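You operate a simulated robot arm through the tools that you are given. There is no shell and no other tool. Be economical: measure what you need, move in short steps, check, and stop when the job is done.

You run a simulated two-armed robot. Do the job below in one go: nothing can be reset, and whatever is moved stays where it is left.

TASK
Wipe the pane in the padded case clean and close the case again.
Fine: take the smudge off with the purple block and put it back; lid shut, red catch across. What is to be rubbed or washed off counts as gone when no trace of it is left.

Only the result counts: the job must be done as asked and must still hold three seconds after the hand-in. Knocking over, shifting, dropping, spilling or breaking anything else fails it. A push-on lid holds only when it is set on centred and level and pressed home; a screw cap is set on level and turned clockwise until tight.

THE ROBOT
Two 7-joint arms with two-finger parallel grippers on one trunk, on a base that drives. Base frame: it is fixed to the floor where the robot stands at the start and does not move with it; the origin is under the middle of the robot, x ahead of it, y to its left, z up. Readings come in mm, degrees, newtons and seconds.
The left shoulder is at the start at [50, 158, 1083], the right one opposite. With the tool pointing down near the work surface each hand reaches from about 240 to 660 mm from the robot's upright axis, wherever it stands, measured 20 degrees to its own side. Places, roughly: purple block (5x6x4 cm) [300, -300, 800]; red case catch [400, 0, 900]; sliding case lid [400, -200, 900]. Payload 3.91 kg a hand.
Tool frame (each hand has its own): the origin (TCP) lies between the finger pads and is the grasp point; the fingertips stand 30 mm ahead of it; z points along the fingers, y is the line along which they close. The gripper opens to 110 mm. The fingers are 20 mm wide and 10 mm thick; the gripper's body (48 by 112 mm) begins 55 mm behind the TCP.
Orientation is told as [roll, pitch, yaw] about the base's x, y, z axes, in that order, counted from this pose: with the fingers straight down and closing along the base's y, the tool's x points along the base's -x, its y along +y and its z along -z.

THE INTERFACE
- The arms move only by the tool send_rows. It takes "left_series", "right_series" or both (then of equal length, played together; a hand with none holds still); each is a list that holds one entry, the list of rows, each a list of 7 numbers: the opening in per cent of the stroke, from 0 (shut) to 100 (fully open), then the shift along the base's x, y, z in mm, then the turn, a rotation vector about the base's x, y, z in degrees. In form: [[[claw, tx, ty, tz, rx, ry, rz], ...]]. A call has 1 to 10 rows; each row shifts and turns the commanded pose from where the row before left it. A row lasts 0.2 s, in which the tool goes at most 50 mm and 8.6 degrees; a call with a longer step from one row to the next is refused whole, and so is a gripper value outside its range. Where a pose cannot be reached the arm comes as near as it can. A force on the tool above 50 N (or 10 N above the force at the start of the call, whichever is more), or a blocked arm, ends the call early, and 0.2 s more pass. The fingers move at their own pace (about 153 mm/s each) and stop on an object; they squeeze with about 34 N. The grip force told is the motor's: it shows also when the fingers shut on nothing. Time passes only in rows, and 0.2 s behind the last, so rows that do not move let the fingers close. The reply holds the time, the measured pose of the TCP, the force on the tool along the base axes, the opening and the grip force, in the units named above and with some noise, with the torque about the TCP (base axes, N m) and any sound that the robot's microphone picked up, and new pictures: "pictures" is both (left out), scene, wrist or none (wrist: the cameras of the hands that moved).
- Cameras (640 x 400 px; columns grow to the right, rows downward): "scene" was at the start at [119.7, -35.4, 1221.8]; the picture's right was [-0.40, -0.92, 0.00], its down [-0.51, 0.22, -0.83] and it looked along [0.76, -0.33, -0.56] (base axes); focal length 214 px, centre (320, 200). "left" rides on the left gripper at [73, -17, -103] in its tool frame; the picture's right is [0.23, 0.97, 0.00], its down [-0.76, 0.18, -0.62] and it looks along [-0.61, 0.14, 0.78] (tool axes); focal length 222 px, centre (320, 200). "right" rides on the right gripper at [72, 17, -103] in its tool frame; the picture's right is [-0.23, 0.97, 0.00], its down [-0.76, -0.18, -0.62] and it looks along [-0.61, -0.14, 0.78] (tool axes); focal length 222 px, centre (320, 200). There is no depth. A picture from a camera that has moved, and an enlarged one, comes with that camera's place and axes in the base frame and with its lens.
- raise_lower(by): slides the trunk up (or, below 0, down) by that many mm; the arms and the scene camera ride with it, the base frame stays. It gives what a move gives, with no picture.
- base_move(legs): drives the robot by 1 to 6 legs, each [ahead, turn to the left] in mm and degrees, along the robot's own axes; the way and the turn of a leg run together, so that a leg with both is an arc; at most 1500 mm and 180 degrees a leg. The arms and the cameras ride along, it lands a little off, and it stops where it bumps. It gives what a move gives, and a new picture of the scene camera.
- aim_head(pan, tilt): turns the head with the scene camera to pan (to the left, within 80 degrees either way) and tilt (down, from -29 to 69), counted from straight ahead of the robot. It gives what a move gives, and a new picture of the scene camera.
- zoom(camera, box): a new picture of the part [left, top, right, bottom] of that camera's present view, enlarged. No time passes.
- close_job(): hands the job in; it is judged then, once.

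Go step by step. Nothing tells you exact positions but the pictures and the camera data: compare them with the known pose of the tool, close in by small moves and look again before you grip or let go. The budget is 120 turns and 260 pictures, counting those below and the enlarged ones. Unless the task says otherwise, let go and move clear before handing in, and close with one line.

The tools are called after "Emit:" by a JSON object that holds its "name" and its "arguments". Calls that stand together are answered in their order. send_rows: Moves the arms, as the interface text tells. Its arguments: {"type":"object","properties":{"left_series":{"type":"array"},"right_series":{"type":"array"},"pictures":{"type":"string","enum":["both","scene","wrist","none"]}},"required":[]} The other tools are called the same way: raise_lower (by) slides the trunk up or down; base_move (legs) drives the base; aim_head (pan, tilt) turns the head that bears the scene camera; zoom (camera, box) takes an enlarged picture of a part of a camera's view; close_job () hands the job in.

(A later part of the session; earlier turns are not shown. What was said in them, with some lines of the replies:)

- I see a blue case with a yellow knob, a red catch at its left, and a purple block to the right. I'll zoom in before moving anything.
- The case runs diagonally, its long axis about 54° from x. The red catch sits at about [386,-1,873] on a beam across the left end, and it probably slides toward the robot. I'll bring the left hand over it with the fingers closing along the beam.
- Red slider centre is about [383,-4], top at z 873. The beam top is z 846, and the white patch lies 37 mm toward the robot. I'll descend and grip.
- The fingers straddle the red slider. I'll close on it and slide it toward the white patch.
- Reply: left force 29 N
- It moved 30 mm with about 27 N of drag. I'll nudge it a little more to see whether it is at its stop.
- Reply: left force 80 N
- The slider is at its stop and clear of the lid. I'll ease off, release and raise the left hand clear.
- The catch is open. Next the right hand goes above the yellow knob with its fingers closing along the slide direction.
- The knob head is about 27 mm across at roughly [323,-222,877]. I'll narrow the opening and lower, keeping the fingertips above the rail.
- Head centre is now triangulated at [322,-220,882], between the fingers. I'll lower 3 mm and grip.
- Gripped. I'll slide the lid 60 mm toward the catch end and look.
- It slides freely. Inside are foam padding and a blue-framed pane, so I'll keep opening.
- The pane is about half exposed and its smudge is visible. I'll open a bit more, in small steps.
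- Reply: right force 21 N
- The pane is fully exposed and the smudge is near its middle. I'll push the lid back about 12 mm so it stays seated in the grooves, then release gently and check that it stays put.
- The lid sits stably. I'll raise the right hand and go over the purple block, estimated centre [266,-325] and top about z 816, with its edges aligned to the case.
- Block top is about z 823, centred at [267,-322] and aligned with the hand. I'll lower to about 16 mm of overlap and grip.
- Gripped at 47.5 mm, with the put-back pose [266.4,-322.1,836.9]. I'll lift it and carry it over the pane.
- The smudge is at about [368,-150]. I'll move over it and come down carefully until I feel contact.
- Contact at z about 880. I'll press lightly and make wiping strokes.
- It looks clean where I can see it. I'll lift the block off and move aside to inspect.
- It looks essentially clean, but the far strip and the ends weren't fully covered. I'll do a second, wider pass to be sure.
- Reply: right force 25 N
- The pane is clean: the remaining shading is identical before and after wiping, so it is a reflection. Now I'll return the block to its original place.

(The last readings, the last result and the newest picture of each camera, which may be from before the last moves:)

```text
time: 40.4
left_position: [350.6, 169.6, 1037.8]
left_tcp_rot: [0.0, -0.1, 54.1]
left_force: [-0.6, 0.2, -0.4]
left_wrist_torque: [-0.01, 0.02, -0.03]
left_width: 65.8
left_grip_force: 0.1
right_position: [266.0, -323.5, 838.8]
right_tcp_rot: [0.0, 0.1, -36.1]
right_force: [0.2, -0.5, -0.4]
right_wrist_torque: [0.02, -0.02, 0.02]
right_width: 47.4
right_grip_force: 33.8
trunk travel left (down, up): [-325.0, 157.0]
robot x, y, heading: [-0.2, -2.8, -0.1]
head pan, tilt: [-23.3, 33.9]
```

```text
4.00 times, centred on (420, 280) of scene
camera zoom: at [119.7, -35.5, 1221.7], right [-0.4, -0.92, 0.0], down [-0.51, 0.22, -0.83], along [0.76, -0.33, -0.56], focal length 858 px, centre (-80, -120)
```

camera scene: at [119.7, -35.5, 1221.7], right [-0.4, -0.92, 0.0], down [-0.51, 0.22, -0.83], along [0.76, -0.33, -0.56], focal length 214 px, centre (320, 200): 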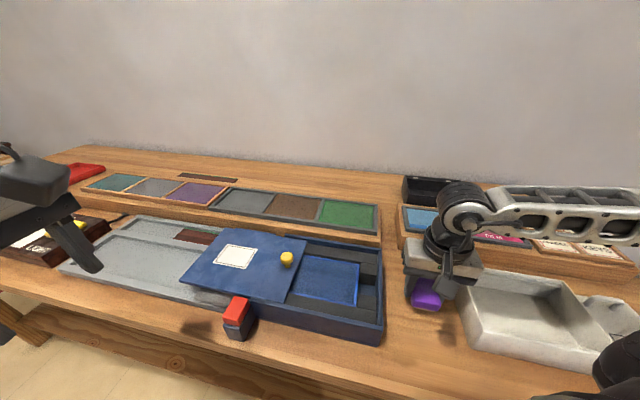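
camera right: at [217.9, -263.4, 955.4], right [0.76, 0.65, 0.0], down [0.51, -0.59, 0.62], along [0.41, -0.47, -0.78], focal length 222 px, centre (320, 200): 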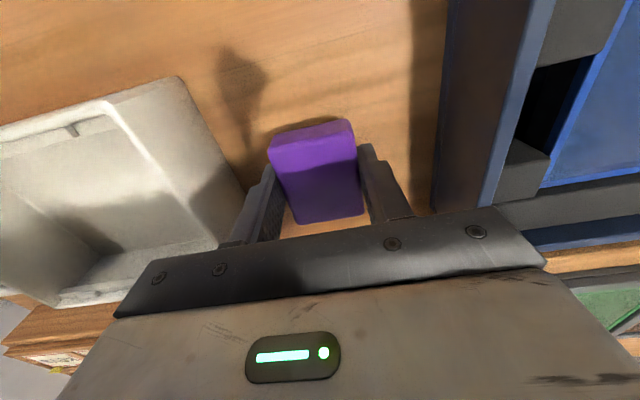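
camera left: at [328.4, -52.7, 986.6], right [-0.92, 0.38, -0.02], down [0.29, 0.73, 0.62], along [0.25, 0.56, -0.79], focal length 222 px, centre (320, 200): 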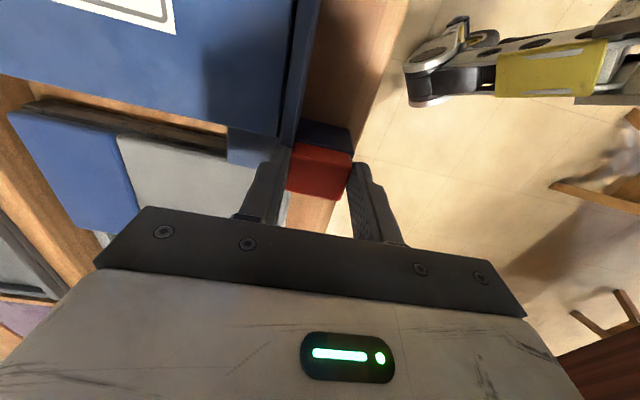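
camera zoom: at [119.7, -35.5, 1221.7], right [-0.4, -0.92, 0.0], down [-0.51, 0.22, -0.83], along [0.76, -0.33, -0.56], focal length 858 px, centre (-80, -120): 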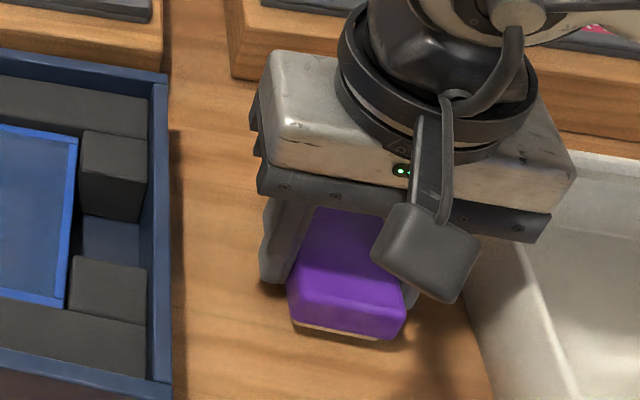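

Emit:
{"name": "send_rows", "arguments": {"right_series": [[[35, 1, 2.3, 0, 0, 0, 0], [35, 0, 0, -1.5, 0, 0, 0], [35, 0, 0, -1, 0, 0, 0], [35, 0, 0, 0, 0, 0, 0]]], "pictures": "none"}}

Emit:
{"name": "zoom", "arguments": {"camera": "scene", "box": [340, 230, 500, 330]}}

```text
time: 41.4
left_position: [350.1, 170.5, 1036.1]
left_tcp_rot: [0.0, 0.0, 54.0]
left_force: [0.2, -0.1, 0.3]
left_wrist_torque: [-0.01, 0.0, -0.01]
left_width: 65.8
left_grip_force: 0.1
right_position: [267.9, -322.7, 837.0]
right_tcp_rot: [-0.1, -0.1, -36.1]
right_force: [0.7, 0.0, 1.3]
right_wrist_torque: [-0.02, -0.03, 0.0]
right_width: 47.3
right_grip_force: 34.0
trunk travel left (down, up): [-325.0, 157.0]
robot x, y, heading: [0.7, -1.5, 0.1]
head pan, tilt: [-23.3, 33.9]
```

```text
4.00 times, centred on (420, 280) of scene
camera zoom: at [119.7, -35.4, 1221.8], right [-0.4, -0.92, 0.0], down [-0.51, 0.22, -0.83], along [0.76, -0.33, -0.56], focal length 858 px, centre (-80, -120)
```

zoom: 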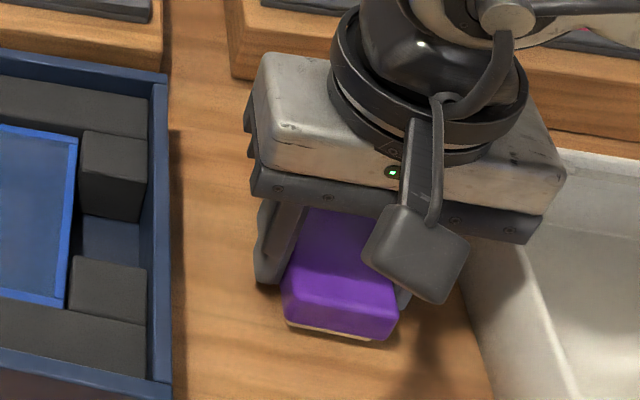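

It is back where it was and in contact with the table. I'll release and rise.

Emit:
{"name": "send_rows", "arguments": {"right_series": [[[35, 0, 0, -1, 0, 0, 0], [50, 0, 0, 0, 0, 0, 0], [64, 0, 0, 0, 0, 0, 0], [64, 0, 0, 35, 0, 0, 0], [64, 0, 0, 45, 0, 0, 0], [50, 0, 0, 45, 0, 0, 0]]]}}

Emit:
{"name": "zoom", "arguments": {"camera": "scene", "box": [340, 230, 500, 330]}}

```text
time: 42.8
left_position: [351.9, 169.3, 1037.0]
left_tcp_rot: [0.0, 0.0, 54.1]
left_force: [-0.2, 0.7, -0.8]
left_wrist_torque: [-0.01, -0.02, -0.01]
left_width: 66.0
left_grip_force: 0.0
right_position: [266.0, -321.1, 964.6]
right_tcp_rot: [0.0, 0.2, -36.0]
right_force: [0.5, 0.4, -0.6]
right_wrist_torque: [-0.01, -0.02, 0.03]
right_width: 55.1
right_grip_force: 0.2
trunk travel left (down, up): [-325.0, 157.0]
robot x, y, heading: [0.5, 0.4, 0.0]
head pan, tilt: [-23.3, 33.9]
camera scene: at [119.8, -35.5, 1221.7], right [-0.4, -0.92, 0.0], down [-0.51, 0.22, -0.83], along [0.76, -0.33, -0.56], focal length 214 px, centre (320, 200)
camera right: at [216.2, -263.1, 1067.6], right [0.76, 0.65, 0.0], down [0.51, -0.59, 0.62], along [0.41, -0.47, -0.78], focal length 222 px, centre (320, 200)
```

scene: 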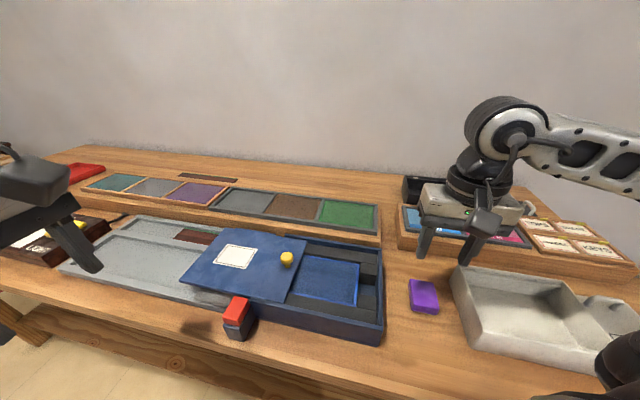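
right: 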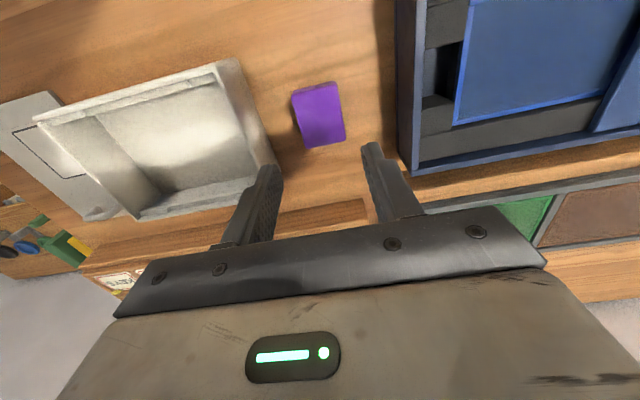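

```text
4.00 times, centred on (420, 280) of scene
camera zoom: at [119.8, -35.5, 1221.7], right [-0.4, -0.92, 0.0], down [-0.51, 0.22, -0.83], along [0.76, -0.33, -0.56], focal length 858 px, centre (-80, -120)
```

zoom: 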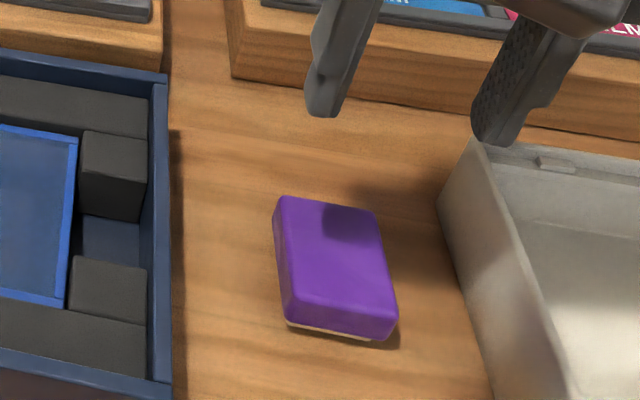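

The block is back in its place. Now I'll return to the lid knob at [416.6,-88.7].

Emit:
{"name": "send_rows", "arguments": {"right_series": [[[42, 21.5, 33.2, 10, 0, 0, 0], [42, 21.5, 33.2, 0, 0, 0, 0], [42, 21.5, 33.2, 0, 0, 0, 0], [42, 21.5, 33.2, 0, 0, 0, 0], [42, 21.5, 33.2, 0, 0, 0, 0], [42, 21.5, 33.2, 0, 0, 0, 0], [42, 21.5, 33.2, 0, 0, 0, 0], [42, 0, 0, -35, 0, 0, 0], [42, 0, 0, 0, 0, 0, 0]]]}}

Emit:
{"name": "zoom", "arguments": {"camera": "right", "box": [220, 75, 420, 200]}}

```text
time: 44.8
left_position: [351.3, 169.9, 1036.9]
left_tcp_rot: [0.0, 0.0, 53.9]
left_force: [0.0, 0.1, -0.5]
left_wrist_torque: [0.05, 0.0, -0.03]
left_width: 66.1
left_grip_force: 0.0
right_position: [416.5, -89.7, 934.8]
right_tcp_rot: [0.0, 0.0, -35.9]
right_force: [-0.3, 0.5, 0.4]
right_wrist_torque: [-0.03, 0.01, -0.04]
right_width: 46.2
right_grip_force: 0.0
trunk travel left (down, up): [-325.0, 157.0]
robot x, y, heading: [-1.5, 0.6, 0.3]
head pan, tilt: [-23.3, 33.9]
camera scene: at [119.7, -35.5, 1221.8], right [-0.4, -0.92, 0.0], down [-0.51, 0.22, -0.83], along [0.76, -0.33, -0.56], focal length 214 px, centre (320, 200)
camera right: at [367.0, -32.2, 1039.6], right [0.76, 0.65, 0.0], down [0.51, -0.59, 0.62], along [0.41, -0.47, -0.78], focal length 222 px, centre (320, 200)
```

scene: 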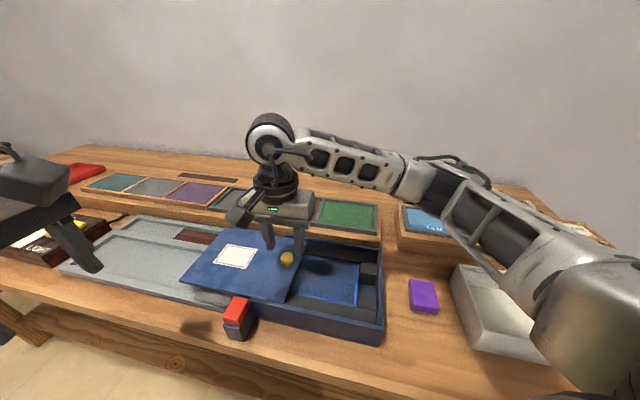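
right: 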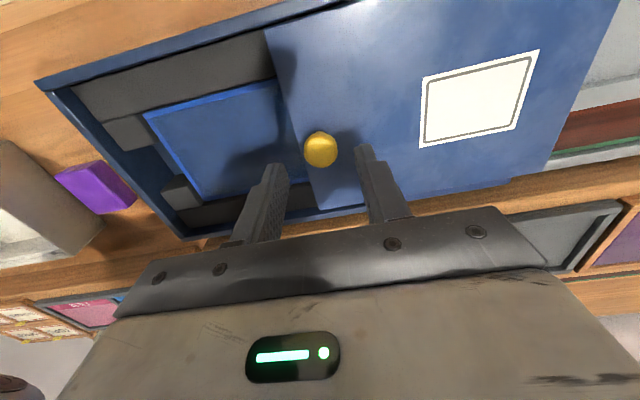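

```text
3.20 times, centred on (320, 138) of right
camera zoom: at [367.0, -32.2, 1039.6], right [0.76, 0.65, 0.0], down [0.51, -0.59, 0.62], along [0.41, -0.47, -0.78], focal length 711 px, centre (320, 400)
```

zoom: 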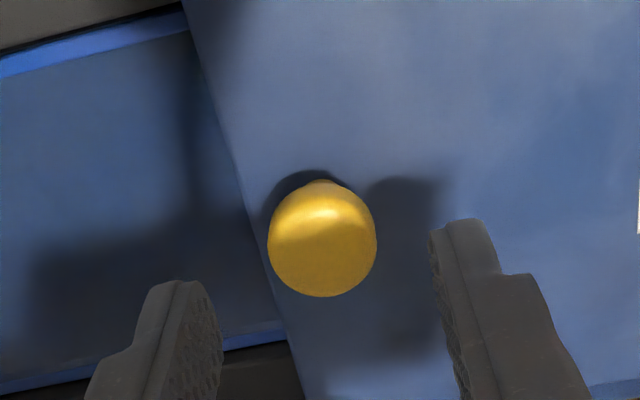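

Aligned. I'll lower, grip, and push the lid closed along the slide direction.

Emit:
{"name": "send_rows", "arguments": {"right_series": [[[42, 0, 0, -16, 0, 0, 0], [42, 0, 0, -15, 0, 0, 0], [42, 0, 0, 0, 0, 0, 0], [15, 0, 0, 0, 0, 0, 0], [15, 0, 0, 0, 0, 0, 0], [15, -3, -4.2, 0, 0, 0, 0], [15, -5.8, -8.1, 0, 0, 0, 0], [15, -5.8, -8.1, 0, 0, 0, 0], [15, -5.8, -8.1, 0, 0, 0, 0]]]}}

```text
time: 46.8
left_position: [350.9, 169.4, 1036.3]
left_tcp_rot: [0.0, 0.0, 54.1]
left_force: [-0.2, -0.3, 0.2]
left_wrist_torque: [0.04, 0.02, 0.0]
left_width: 65.9
left_grip_force: 0.0
right_position: [395.6, -118.6, 905.6]
right_tcp_rot: [-0.2, 0.2, -36.0]
right_force: [-8.0, 5.5, -19.1]
right_wrist_torque: [0.18, -0.02, 0.26]
right_width: 25.0
right_grip_force: 44.6
trunk travel left (down, up): [-325.0, 157.0]
robot x, y, heading: [-3.3, 1.0, -0.1]
head pan, tilt: [-23.3, 33.9]
camera scene: at [120.1, -35.3, 1221.5], right [-0.4, -0.92, 0.0], down [-0.51, 0.22, -0.83], along [0.76, -0.33, -0.56], focal length 214 px, centre (320, 200)
camera right: at [345.8, -61.7, 1009.2], right [0.76, 0.66, 0.0], down [0.52, -0.59, 0.62], along [0.4, -0.47, -0.78], focal length 222 px, centre (320, 200)
```

scene: 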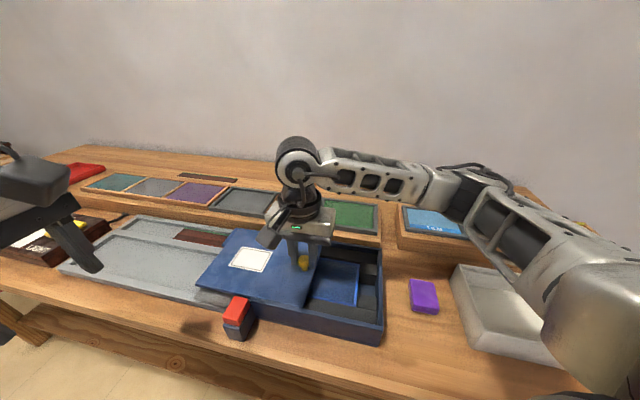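
right: 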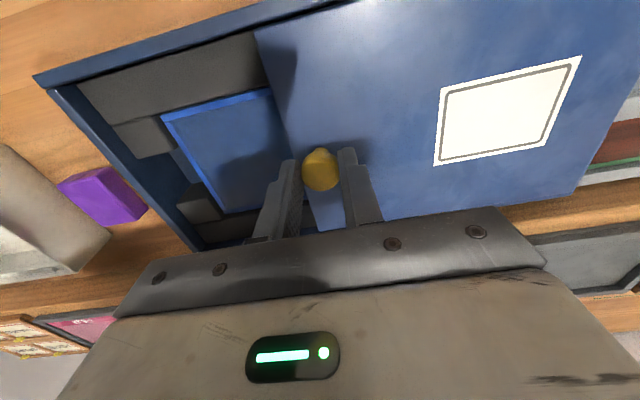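

The lid is moving, but I'm pulling up slightly. I'll correct the height and lateral position and continue.

Emit:
{"name": "send_rows", "arguments": {"right_series": [[[15, -6.6, -7.5, -2.5, 0, 0, 0], [15, -5.8, -8.1, 0, 0, 0, 0], [15, -5.8, -8.1, 0, 0, 0, 0], [15, -5.8, -8.1, 0, 0, 0, 0], [15, -5.8, -8.1, 0, 0, 0, 0], [15, -5.8, -8.1, 0, 0, 0, 0], [15, -5.8, -8.1, 0, 0, 0, 0], [15, -5.8, -8.1, 0, 0, 0, 0]]], "pictures": "scene"}}

```text
time: 48.6
left_position: [350.3, 170.2, 1037.9]
left_tcp_rot: [-0.2, -0.1, 54.0]
left_force: [-0.1, -0.8, 0.5]
left_wrist_torque: [-0.03, 0.0, -0.04]
left_width: 65.9
left_grip_force: 0.1
right_position: [349.0, -183.5, 904.8]
right_tcp_rot: [0.1, -0.1, -36.0]
right_force: [-10.4, 7.5, 21.9]
right_wrist_torque: [0.41, 0.33, 0.07]
right_width: 24.9
right_grip_force: 45.1
trunk travel left (down, up): [-325.0, 157.0]
robot x, y, heading: [0.7, -1.5, 0.0]
head pan, tilt: [-23.3, 33.9]
camera scene: at [117.6, -34.3, 1222.2], right [-0.4, -0.92, 0.0], down [-0.51, 0.22, -0.83], along [0.76, -0.33, -0.56], focal length 214 px, centre (320, 200)
```

scene: 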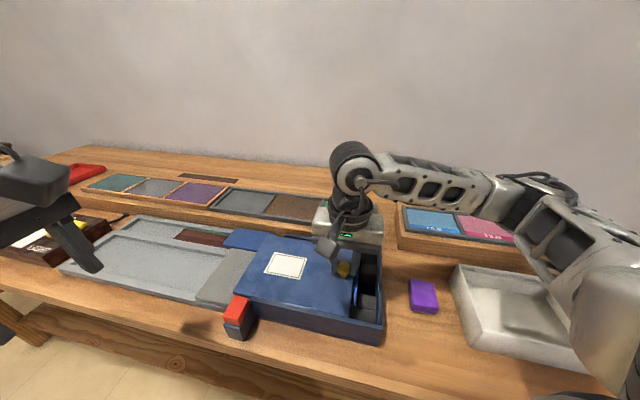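

Emit:
{"name": "send_rows", "arguments": {"right_series": [[[15, -6.6, -7.5, 1.3, 0, 0, 0], [15, -5.8, -8.1, 0, 0, 0, 0], [15, -5.8, -8.1, 0, 0, 0, 0], [15, -4.5, -6.3, 0, 0, 0, 0], [15, 0, 0, 0, 0, 0, 0]]]}}

Emit:
{"name": "zoom", "arguments": {"camera": "scene", "box": [200, 200, 460, 362]}}

```text
time: 49.8
left_position: [350.6, 169.9, 1036.8]
left_tcp_rot: [-0.2, 0.0, 54.1]
left_force: [0.5, 0.7, -0.2]
left_wrist_torque: [0.0, 0.0, 0.01]
left_width: 65.8
left_grip_force: 0.1
right_position: [326.3, -212.3, 905.0]
right_tcp_rot: [0.0, -0.1, -36.1]
right_force: [-3.5, 3.2, 14.9]
right_wrist_torque: [-0.04, 0.05, 0.01]
right_width: 24.9
right_grip_force: 45.0
trunk travel left (down, up): [-325.0, 157.0]
robot x, y, heading: [2.6, -1.3, 0.1]
head pan, tilt: [-23.3, 33.9]
camera scene: at [118.7, -34.8, 1222.0], right [-0.4, -0.92, 0.0], down [-0.51, 0.22, -0.83], along [0.76, -0.33, -0.56], focal length 214 px, centre (320, 200)
camera right: at [276.6, -155.8, 1008.7], right [0.76, 0.65, 0.0], down [0.51, -0.59, 0.62], along [0.41, -0.47, -0.78], focal length 222 px, centre (320, 200)
```

scene: 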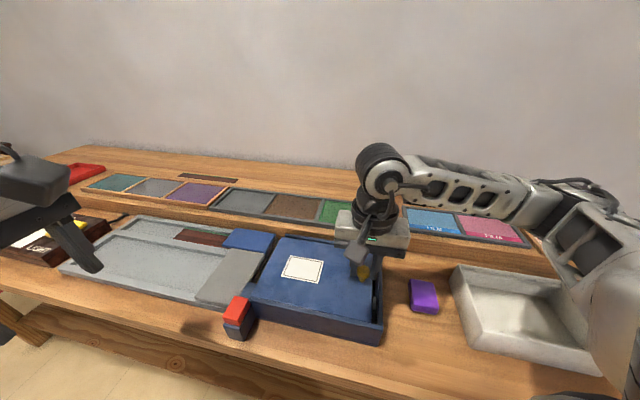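
right: 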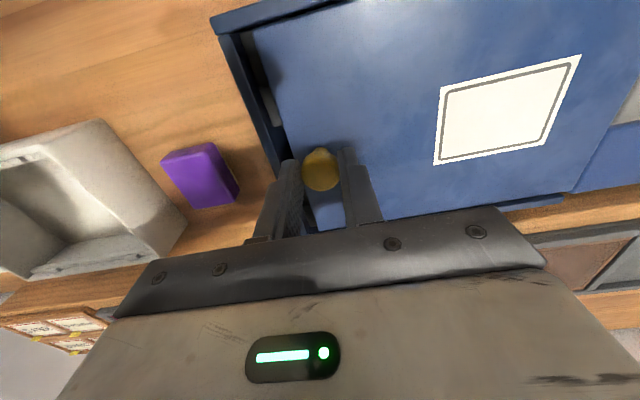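

```text
2.46 times, centred on (330, 281) of scene
camera zoom: at [118.7, -34.8, 1222.0], right [-0.4, -0.92, 0.0], down [-0.51, 0.22, -0.83], along [0.76, -0.33, -0.56], focal length 528 px, centre (295, 1)
```

zoom: 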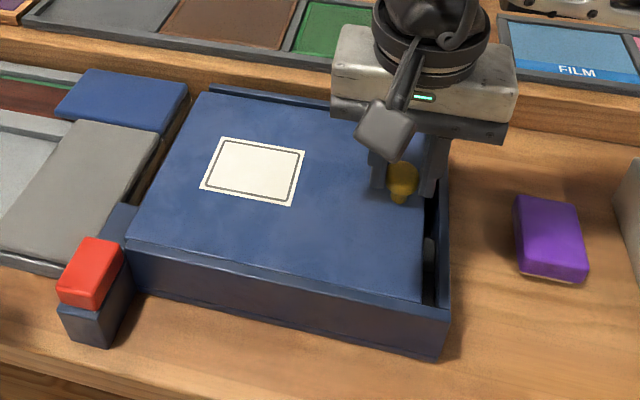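

About 9 mm is left.

Emit:
{"name": "send_rows", "arguments": {"right_series": [[[15, -2.9, -4.1, 0.8, 0, 0, 0], [15, -2.3, -3.3, 0, 0, 0, 0], [15, -1.2, -1.6, 0, 0, 0, 0], [15, 0, 0, 0, 0, 0, 0]]], "pictures": "wrist"}}

Emit:
{"name": "zoom", "arguments": {"camera": "scene", "box": [200, 200, 460, 362]}}

```text
time: 50.8
left_position: [351.1, 169.1, 1036.0]
left_tcp_rot: [0.0, -0.1, 54.0]
left_force: [0.2, 0.1, 0.7]
left_wrist_torque: [-0.01, -0.02, 0.03]
left_width: 66.1
left_grip_force: 0.1
right_position: [322.7, -219.9, 905.2]
right_tcp_rot: [0.0, 0.0, -35.9]
right_force: [0.9, 6.7, -4.1]
right_wrist_torque: [-0.28, -0.66, 0.0]
right_width: 25.0
right_grip_force: 45.1
trunk travel left (down, up): [-325.0, 157.0]
robot x, y, heading: [1.2, -0.3, 0.2]
head pan, tilt: [-23.3, 33.9]
camera right: at [271.7, -163.1, 1008.9], right [0.76, 0.65, 0.0], down [0.51, -0.59, 0.62], along [0.41, -0.47, -0.78], focal length 222 px, centre (320, 200)
```

right: 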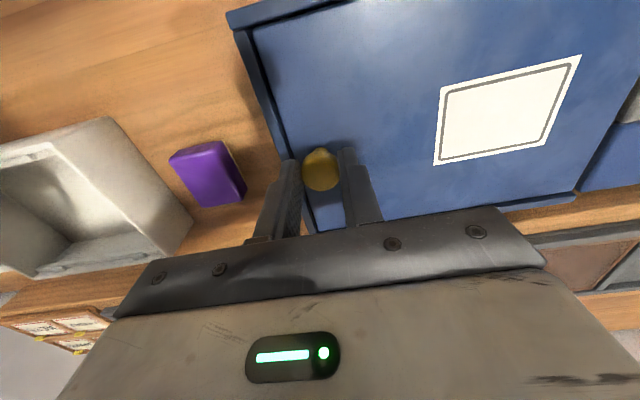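

```text
2.46 times, centred on (330, 281) of scene
camera zoom: at [119.9, -34.9, 1221.6], right [-0.4, -0.92, 0.0], down [-0.51, 0.22, -0.83], along [0.76, -0.33, -0.56], focal length 528 px, centre (295, 1)
```

zoom: 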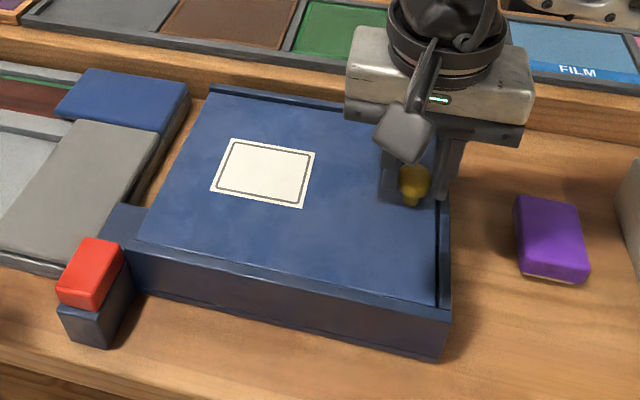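

The lid matches its original place. I'll nudge it a touch to confirm it is seated, then release and move the right hand away.

Emit:
{"name": "send_rows", "arguments": {"right_series": [[[15, -1.2, -1.6, 0, 0, 0, 0], [15, 0.6, 0.8, 0, 0, 0, 0], [30, 0, 0, 0, 0, 0, 0], [42, 0, 0, 0, 0, 0, 0], [42, 0, 0, 40, 0, 0, 0], [42, 0, 0, 45, 0, 0, 0], [42, 0, -30, 35, 0, 0, 0], [42, 0, -40, 20, 0, 0, 0]]], "pictures": "scene"}}

Emit:
{"name": "zoom", "arguments": {"camera": "scene", "box": [200, 200, 460, 362]}}

```text
time: 52.6
left_position: [350.0, 169.9, 1036.5]
left_tcp_rot: [0.0, 0.0, 54.1]
left_force: [0.1, -0.1, 0.0]
left_wrist_torque: [0.0, -0.02, 0.02]
left_width: 66.1
left_grip_force: 0.1
right_position: [325.9, -296.3, 1045.5]
right_tcp_rot: [0.1, 0.1, -36.0]
right_force: [0.4, -1.0, -0.2]
right_wrist_torque: [-0.02, 0.0, 0.0]
right_width: 46.0
right_grip_force: 0.0
trunk travel left (down, up): [-325.0, 157.0]
robot x, y, heading: [-0.7, -1.4, 0.1]
head pan, tilt: [-23.3, 33.9]
camera scene: at [119.4, -35.7, 1221.8], right [-0.4, -0.92, 0.0], down [-0.51, 0.22, -0.83], along [0.76, -0.33, -0.56], focal length 214 px, centre (320, 200)
```

scene: 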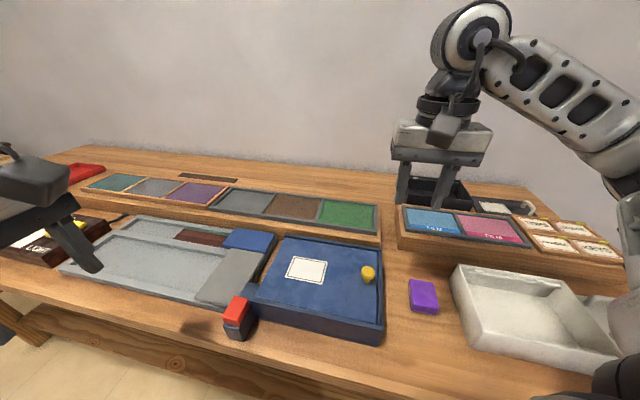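

```text
2.46 times, centred on (330, 281) of scene
camera zoom: at [119.4, -35.7, 1221.8], right [-0.4, -0.92, 0.0], down [-0.51, 0.22, -0.83], along [0.76, -0.33, -0.56], focal length 528 px, centre (295, 1)
```

zoom: 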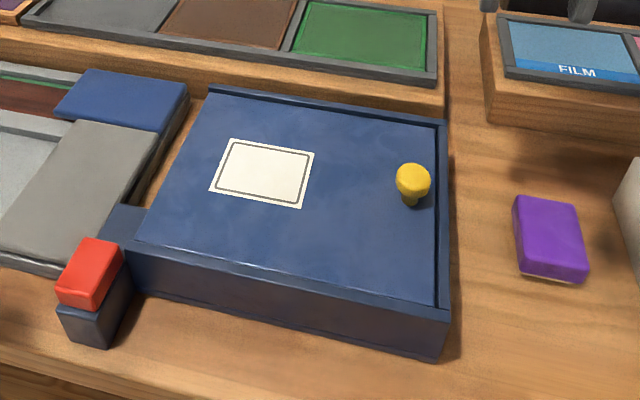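

The lid is closed exactly as at the start. Now the left hand returns to the red catch at about [359,14].

Emit:
{"name": "send_rows", "arguments": {"left_series": [[[60, 2.2, -39, -10, 0, 0, 0], [60, 2.2, -39, -10, 0, 0, 0], [60, 2.2, -39, -15, 0, 0, 0], [60, 2.2, -39, -25, 0, 0, 0], [60, 0, 0, -25, 0, 0, 0], [60, 0, 0, -25, 0, 0, 0], [60, 0, 0, 0, 0, 0, 0]]]}}

Emit:
{"name": "zoom", "arguments": {"camera": "left", "box": [220, 75, 420, 200]}}

Emit:
{"name": "zoom", "arguments": {"camera": "scene", "box": [180, 240, 340, 340]}}

```text
time: 54.2
left_position: [360.8, 11.3, 922.7]
left_tcp_rot: [0.1, 0.1, 54.0]
left_force: [0.6, -0.5, -0.2]
left_wrist_torque: [0.01, 0.03, 0.03]
left_width: 65.8
left_grip_force: 0.1
right_position: [325.4, -296.5, 1045.3]
right_tcp_rot: [0.1, -0.1, -36.2]
right_force: [0.4, -0.3, 0.2]
right_wrist_torque: [0.0, 0.0, -0.02]
right_width: 45.9
right_grip_force: 0.1
trunk travel left (down, up): [-325.0, 157.0]
robot x, y, heading: [0.3, 1.7, -0.1]
head pan, tilt: [-23.3, 33.9]
camera scene: at [119.7, -35.5, 1221.8], right [-0.4, -0.92, 0.0], down [-0.51, 0.22, -0.83], along [0.76, -0.33, -0.56], focal length 214 px, centre (320, 200)
camera left: at [332.5, -56.2, 1025.2], right [-0.92, 0.39, 0.0], down [0.3, 0.72, 0.62], along [0.24, 0.57, -0.78], focal length 222 px, centre (320, 200)
```

scene: 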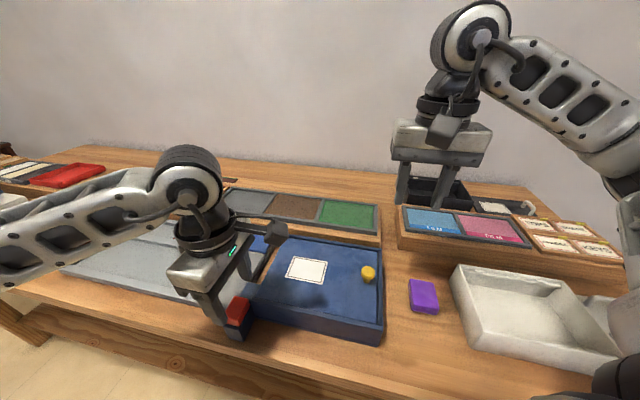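
left: 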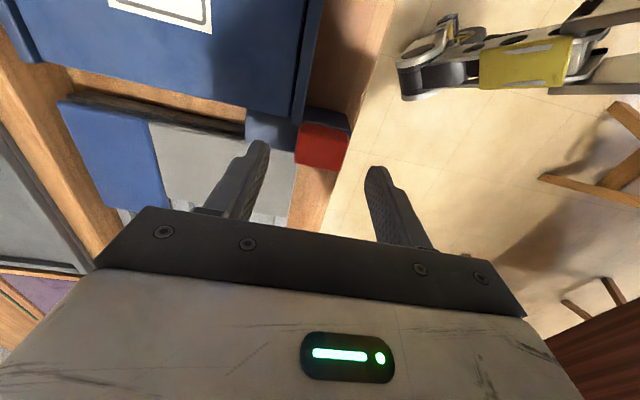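

```text
3.20 times, centred on (320, 138) of left
camera zoom: at [332.5, -56.2, 1025.2], right [-0.92, 0.39, 0.0], down [0.3, 0.72, 0.62], along [0.24, 0.57, -0.78], focal length 711 px, centre (320, 400)
```

zoom: 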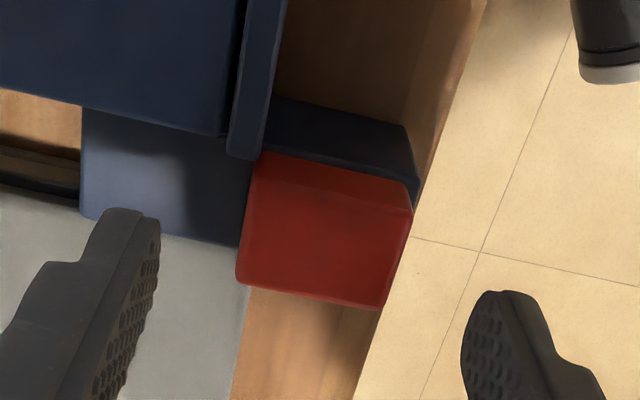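

```text
4.00 times, centred on (260, 290) of scene
camera zoom: at [119.7, -35.5, 1221.8], right [-0.4, -0.92, 0.0], down [-0.51, 0.22, -0.83], along [0.76, -0.33, -0.56], focal length 858 px, centre (560, -160)
```

zoom: 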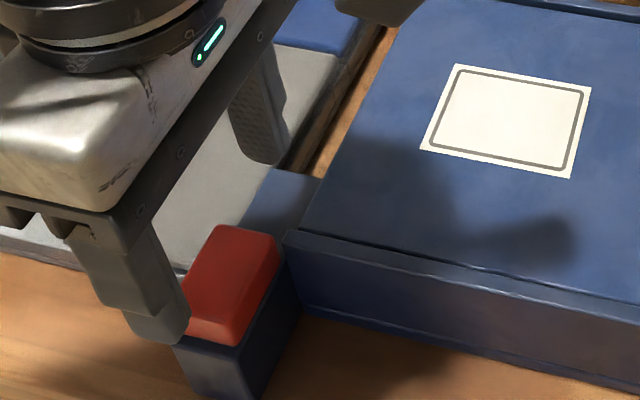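

Emit:
{"name": "send_rows", "arguments": {"left_series": [[[60, -0.5, 1.5, -20, 0, 0, 0], [60, 0, 0, -20, 0, 0, 0], [60, 0, 0, 0, 0, 0, 0], [20, 0, 0, 0, 0, 0, 0], [20, 0, 0, 0, 0, 0, 0], [20, 4, -3, 0, 0, 0, 0], [20, 6, -4.4, 0, 0, 0, 0], [20, 6, -4.4, 0, 0, 0, 0], [20, 6, -4.4, 0, 0, 0, 0], [20, 3, -2.2, 0, 0, 0, 0]]]}}

Emit:
{"name": "zoom", "arguments": {"camera": "left", "box": [220, 75, 420, 200]}}

Emit:
{"name": "zoom", "arguments": {"camera": "scene", "box": [180, 230, 340, 330]}}

```text
time: 56.4
left_position: [385.7, -3.6, 883.8]
left_tcp_rot: [0.0, -0.2, 54.0]
left_force: [-5.0, 14.9, 14.5]
left_wrist_torque: [-0.23, 0.3, -0.04]
left_width: 39.1
left_grip_force: 45.2
right_position: [325.0, -294.9, 1045.2]
right_tcp_rot: [0.0, -0.2, -36.0]
right_force: [0.9, -0.3, -1.1]
right_wrist_torque: [0.02, 0.0, 0.0]
right_width: 46.6
right_grip_force: 0.1
trunk travel left (down, up): [-325.0, 157.0]
robot x, y, heading: [0.7, 1.0, -0.1]
head pan, tilt: [-23.3, 33.9]
camera scene: at [118.3, -33.9, 1222.1], right [-0.4, -0.92, 0.0], down [-0.51, 0.22, -0.83], along [0.76, -0.33, -0.56], focal length 214 px, centre (320, 200)
camera left: at [357.7, -71.6, 986.9], right [-0.92, 0.39, 0.0], down [0.3, 0.72, 0.63], along [0.24, 0.58, -0.78], focal length 222 px, centre (320, 200)
```

scene: 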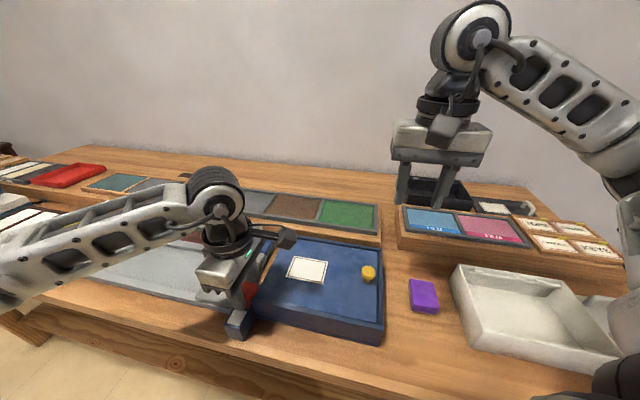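
left: 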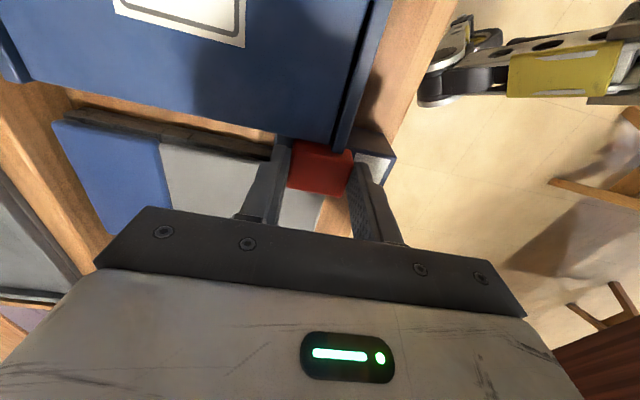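

```text
3.20 times, centred on (320, 138) of left
camera zoom: at [357.7, -71.6, 986.9], right [-0.92, 0.39, 0.0], down [0.3, 0.72, 0.63], along [0.24, 0.58, -0.78], focal length 711 px, centre (320, 400)
```

zoom: 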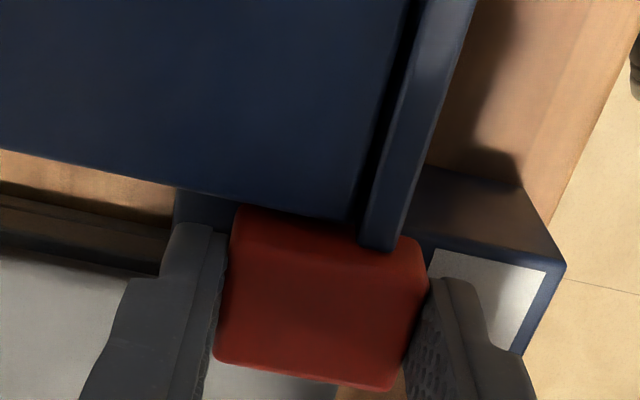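

```text
4.00 times, centred on (260, 280) of scene
camera zoom: at [118.3, -33.9, 1222.1], right [-0.4, -0.92, 0.0], down [-0.51, 0.22, -0.83], along [0.76, -0.33, -0.56], focal length 858 px, centre (560, -120)
```

zoom: 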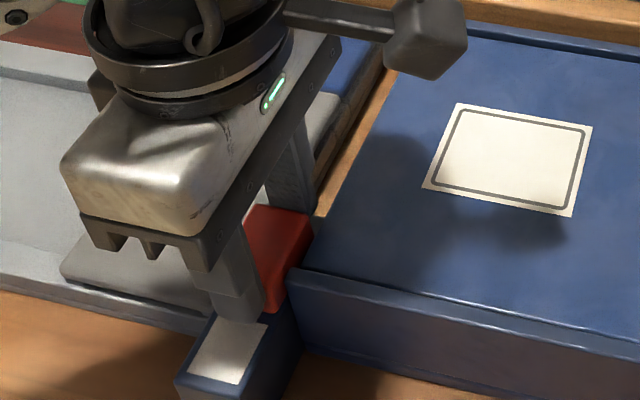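

The catch is across and the white patch fully shows. I'll push a little to confirm the stop.

Emit:
{"name": "send_rows", "arguments": {"left_series": [[[20, 2.4, -1.8, 0, 0, 0, 0], [20, 1.6, -1.2, 0, 0, 0, 0]]], "pictures": "none"}}

```text
time: 57.0
left_position: [387.3, -4.5, 884.4]
left_tcp_rot: [0.3, -0.2, 54.0]
left_force: [-20.3, 32.0, 19.5]
left_wrist_torque: [-0.11, 1.08, -0.06]
left_width: 38.9
left_grip_force: 45.2
right_position: [323.0, -292.4, 1047.1]
right_tcp_rot: [0.0, -0.3, -36.0]
right_force: [0.5, -0.2, 0.5]
right_wrist_torque: [0.05, 0.0, 0.0]
right_width: 46.3
right_grip_force: 0.0
trunk travel left (down, up): [-325.0, 157.0]
robot x, y, heading: [1.6, 0.4, -0.1]
head pan, tilt: [-23.3, 33.9]
```

It is at the stop. I'll ease off, release and withdraw the left hand.

Emit:
{"name": "send_rows", "arguments": {"left_series": [[[20, -3, 2.4, 0, 0, 0, 0], [45, 0, 0, 0, 0, 0, 0], [60, 0, 0, 0, 0, 0, 0], [60, 0, 0, 40, 0, 0, 0], [60, 0, 20, 45, 0, 0, 0], [60, 0, 40, 25, 0, 0, 0], [60, 0, 45, 20, 0, 0, 0], [60, 0, 45, 20, 0, 0, 0]]], "pictures": "scene"}}

Emit:
{"name": "zoom", "arguments": {"camera": "scene", "box": [200, 200, 460, 362]}}

```text
time: 58.8
left_position: [387.6, 142.5, 1035.4]
left_tcp_rot: [0.0, -0.1, 53.9]
left_force: [0.3, 0.5, 0.1]
left_wrist_torque: [0.05, 0.01, 0.0]
left_width: 66.2
left_grip_force: 0.0
right_position: [325.4, -296.0, 1045.3]
right_tcp_rot: [0.0, 0.0, -35.9]
right_force: [-0.1, -0.5, -0.3]
right_wrist_torque: [0.04, -0.02, 0.03]
right_width: 45.9
right_grip_force: 0.1
trunk travel left (down, up): [-325.0, 157.0]
robot x, y, heading: [0.8, -0.3, 0.0]
head pan, tilt: [-23.3, 33.9]
camera scene: at [119.6, -35.1, 1221.8], right [-0.4, -0.92, 0.0], down [-0.51, 0.22, -0.83], along [0.76, -0.33, -0.56], focal length 214 px, centre (320, 200)
```

scene: 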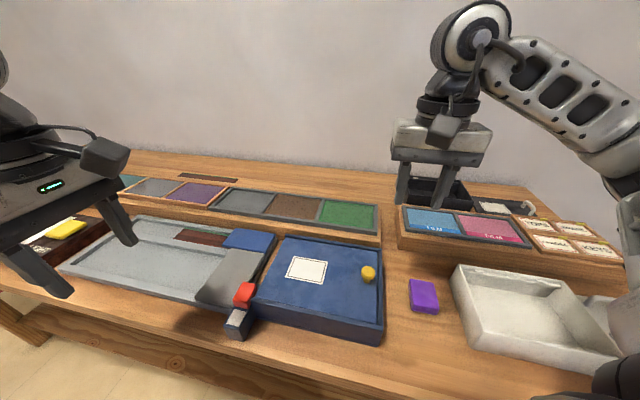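

```text
2.46 times, centred on (330, 281) of scene
camera zoom: at [119.6, -35.1, 1221.8], right [-0.4, -0.92, 0.0], down [-0.51, 0.22, -0.83], along [0.76, -0.33, -0.56], focal length 528 px, centre (295, 1)
```

zoom: 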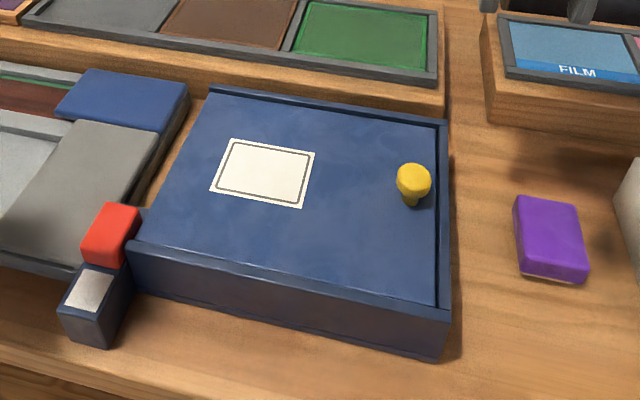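

The scene matches the start: lid shut, red catch across, purple block back in its place and both hands clear. I'm handing in.

Emit:
{"name": "close_job", "arguments": {}}

```text
The job is handed in.
```

The pane is wiped clean, with no trace of the smudge in the last close-up, and the case is shut with the red catch across; the purple block is back within about 1 mm of where it started.
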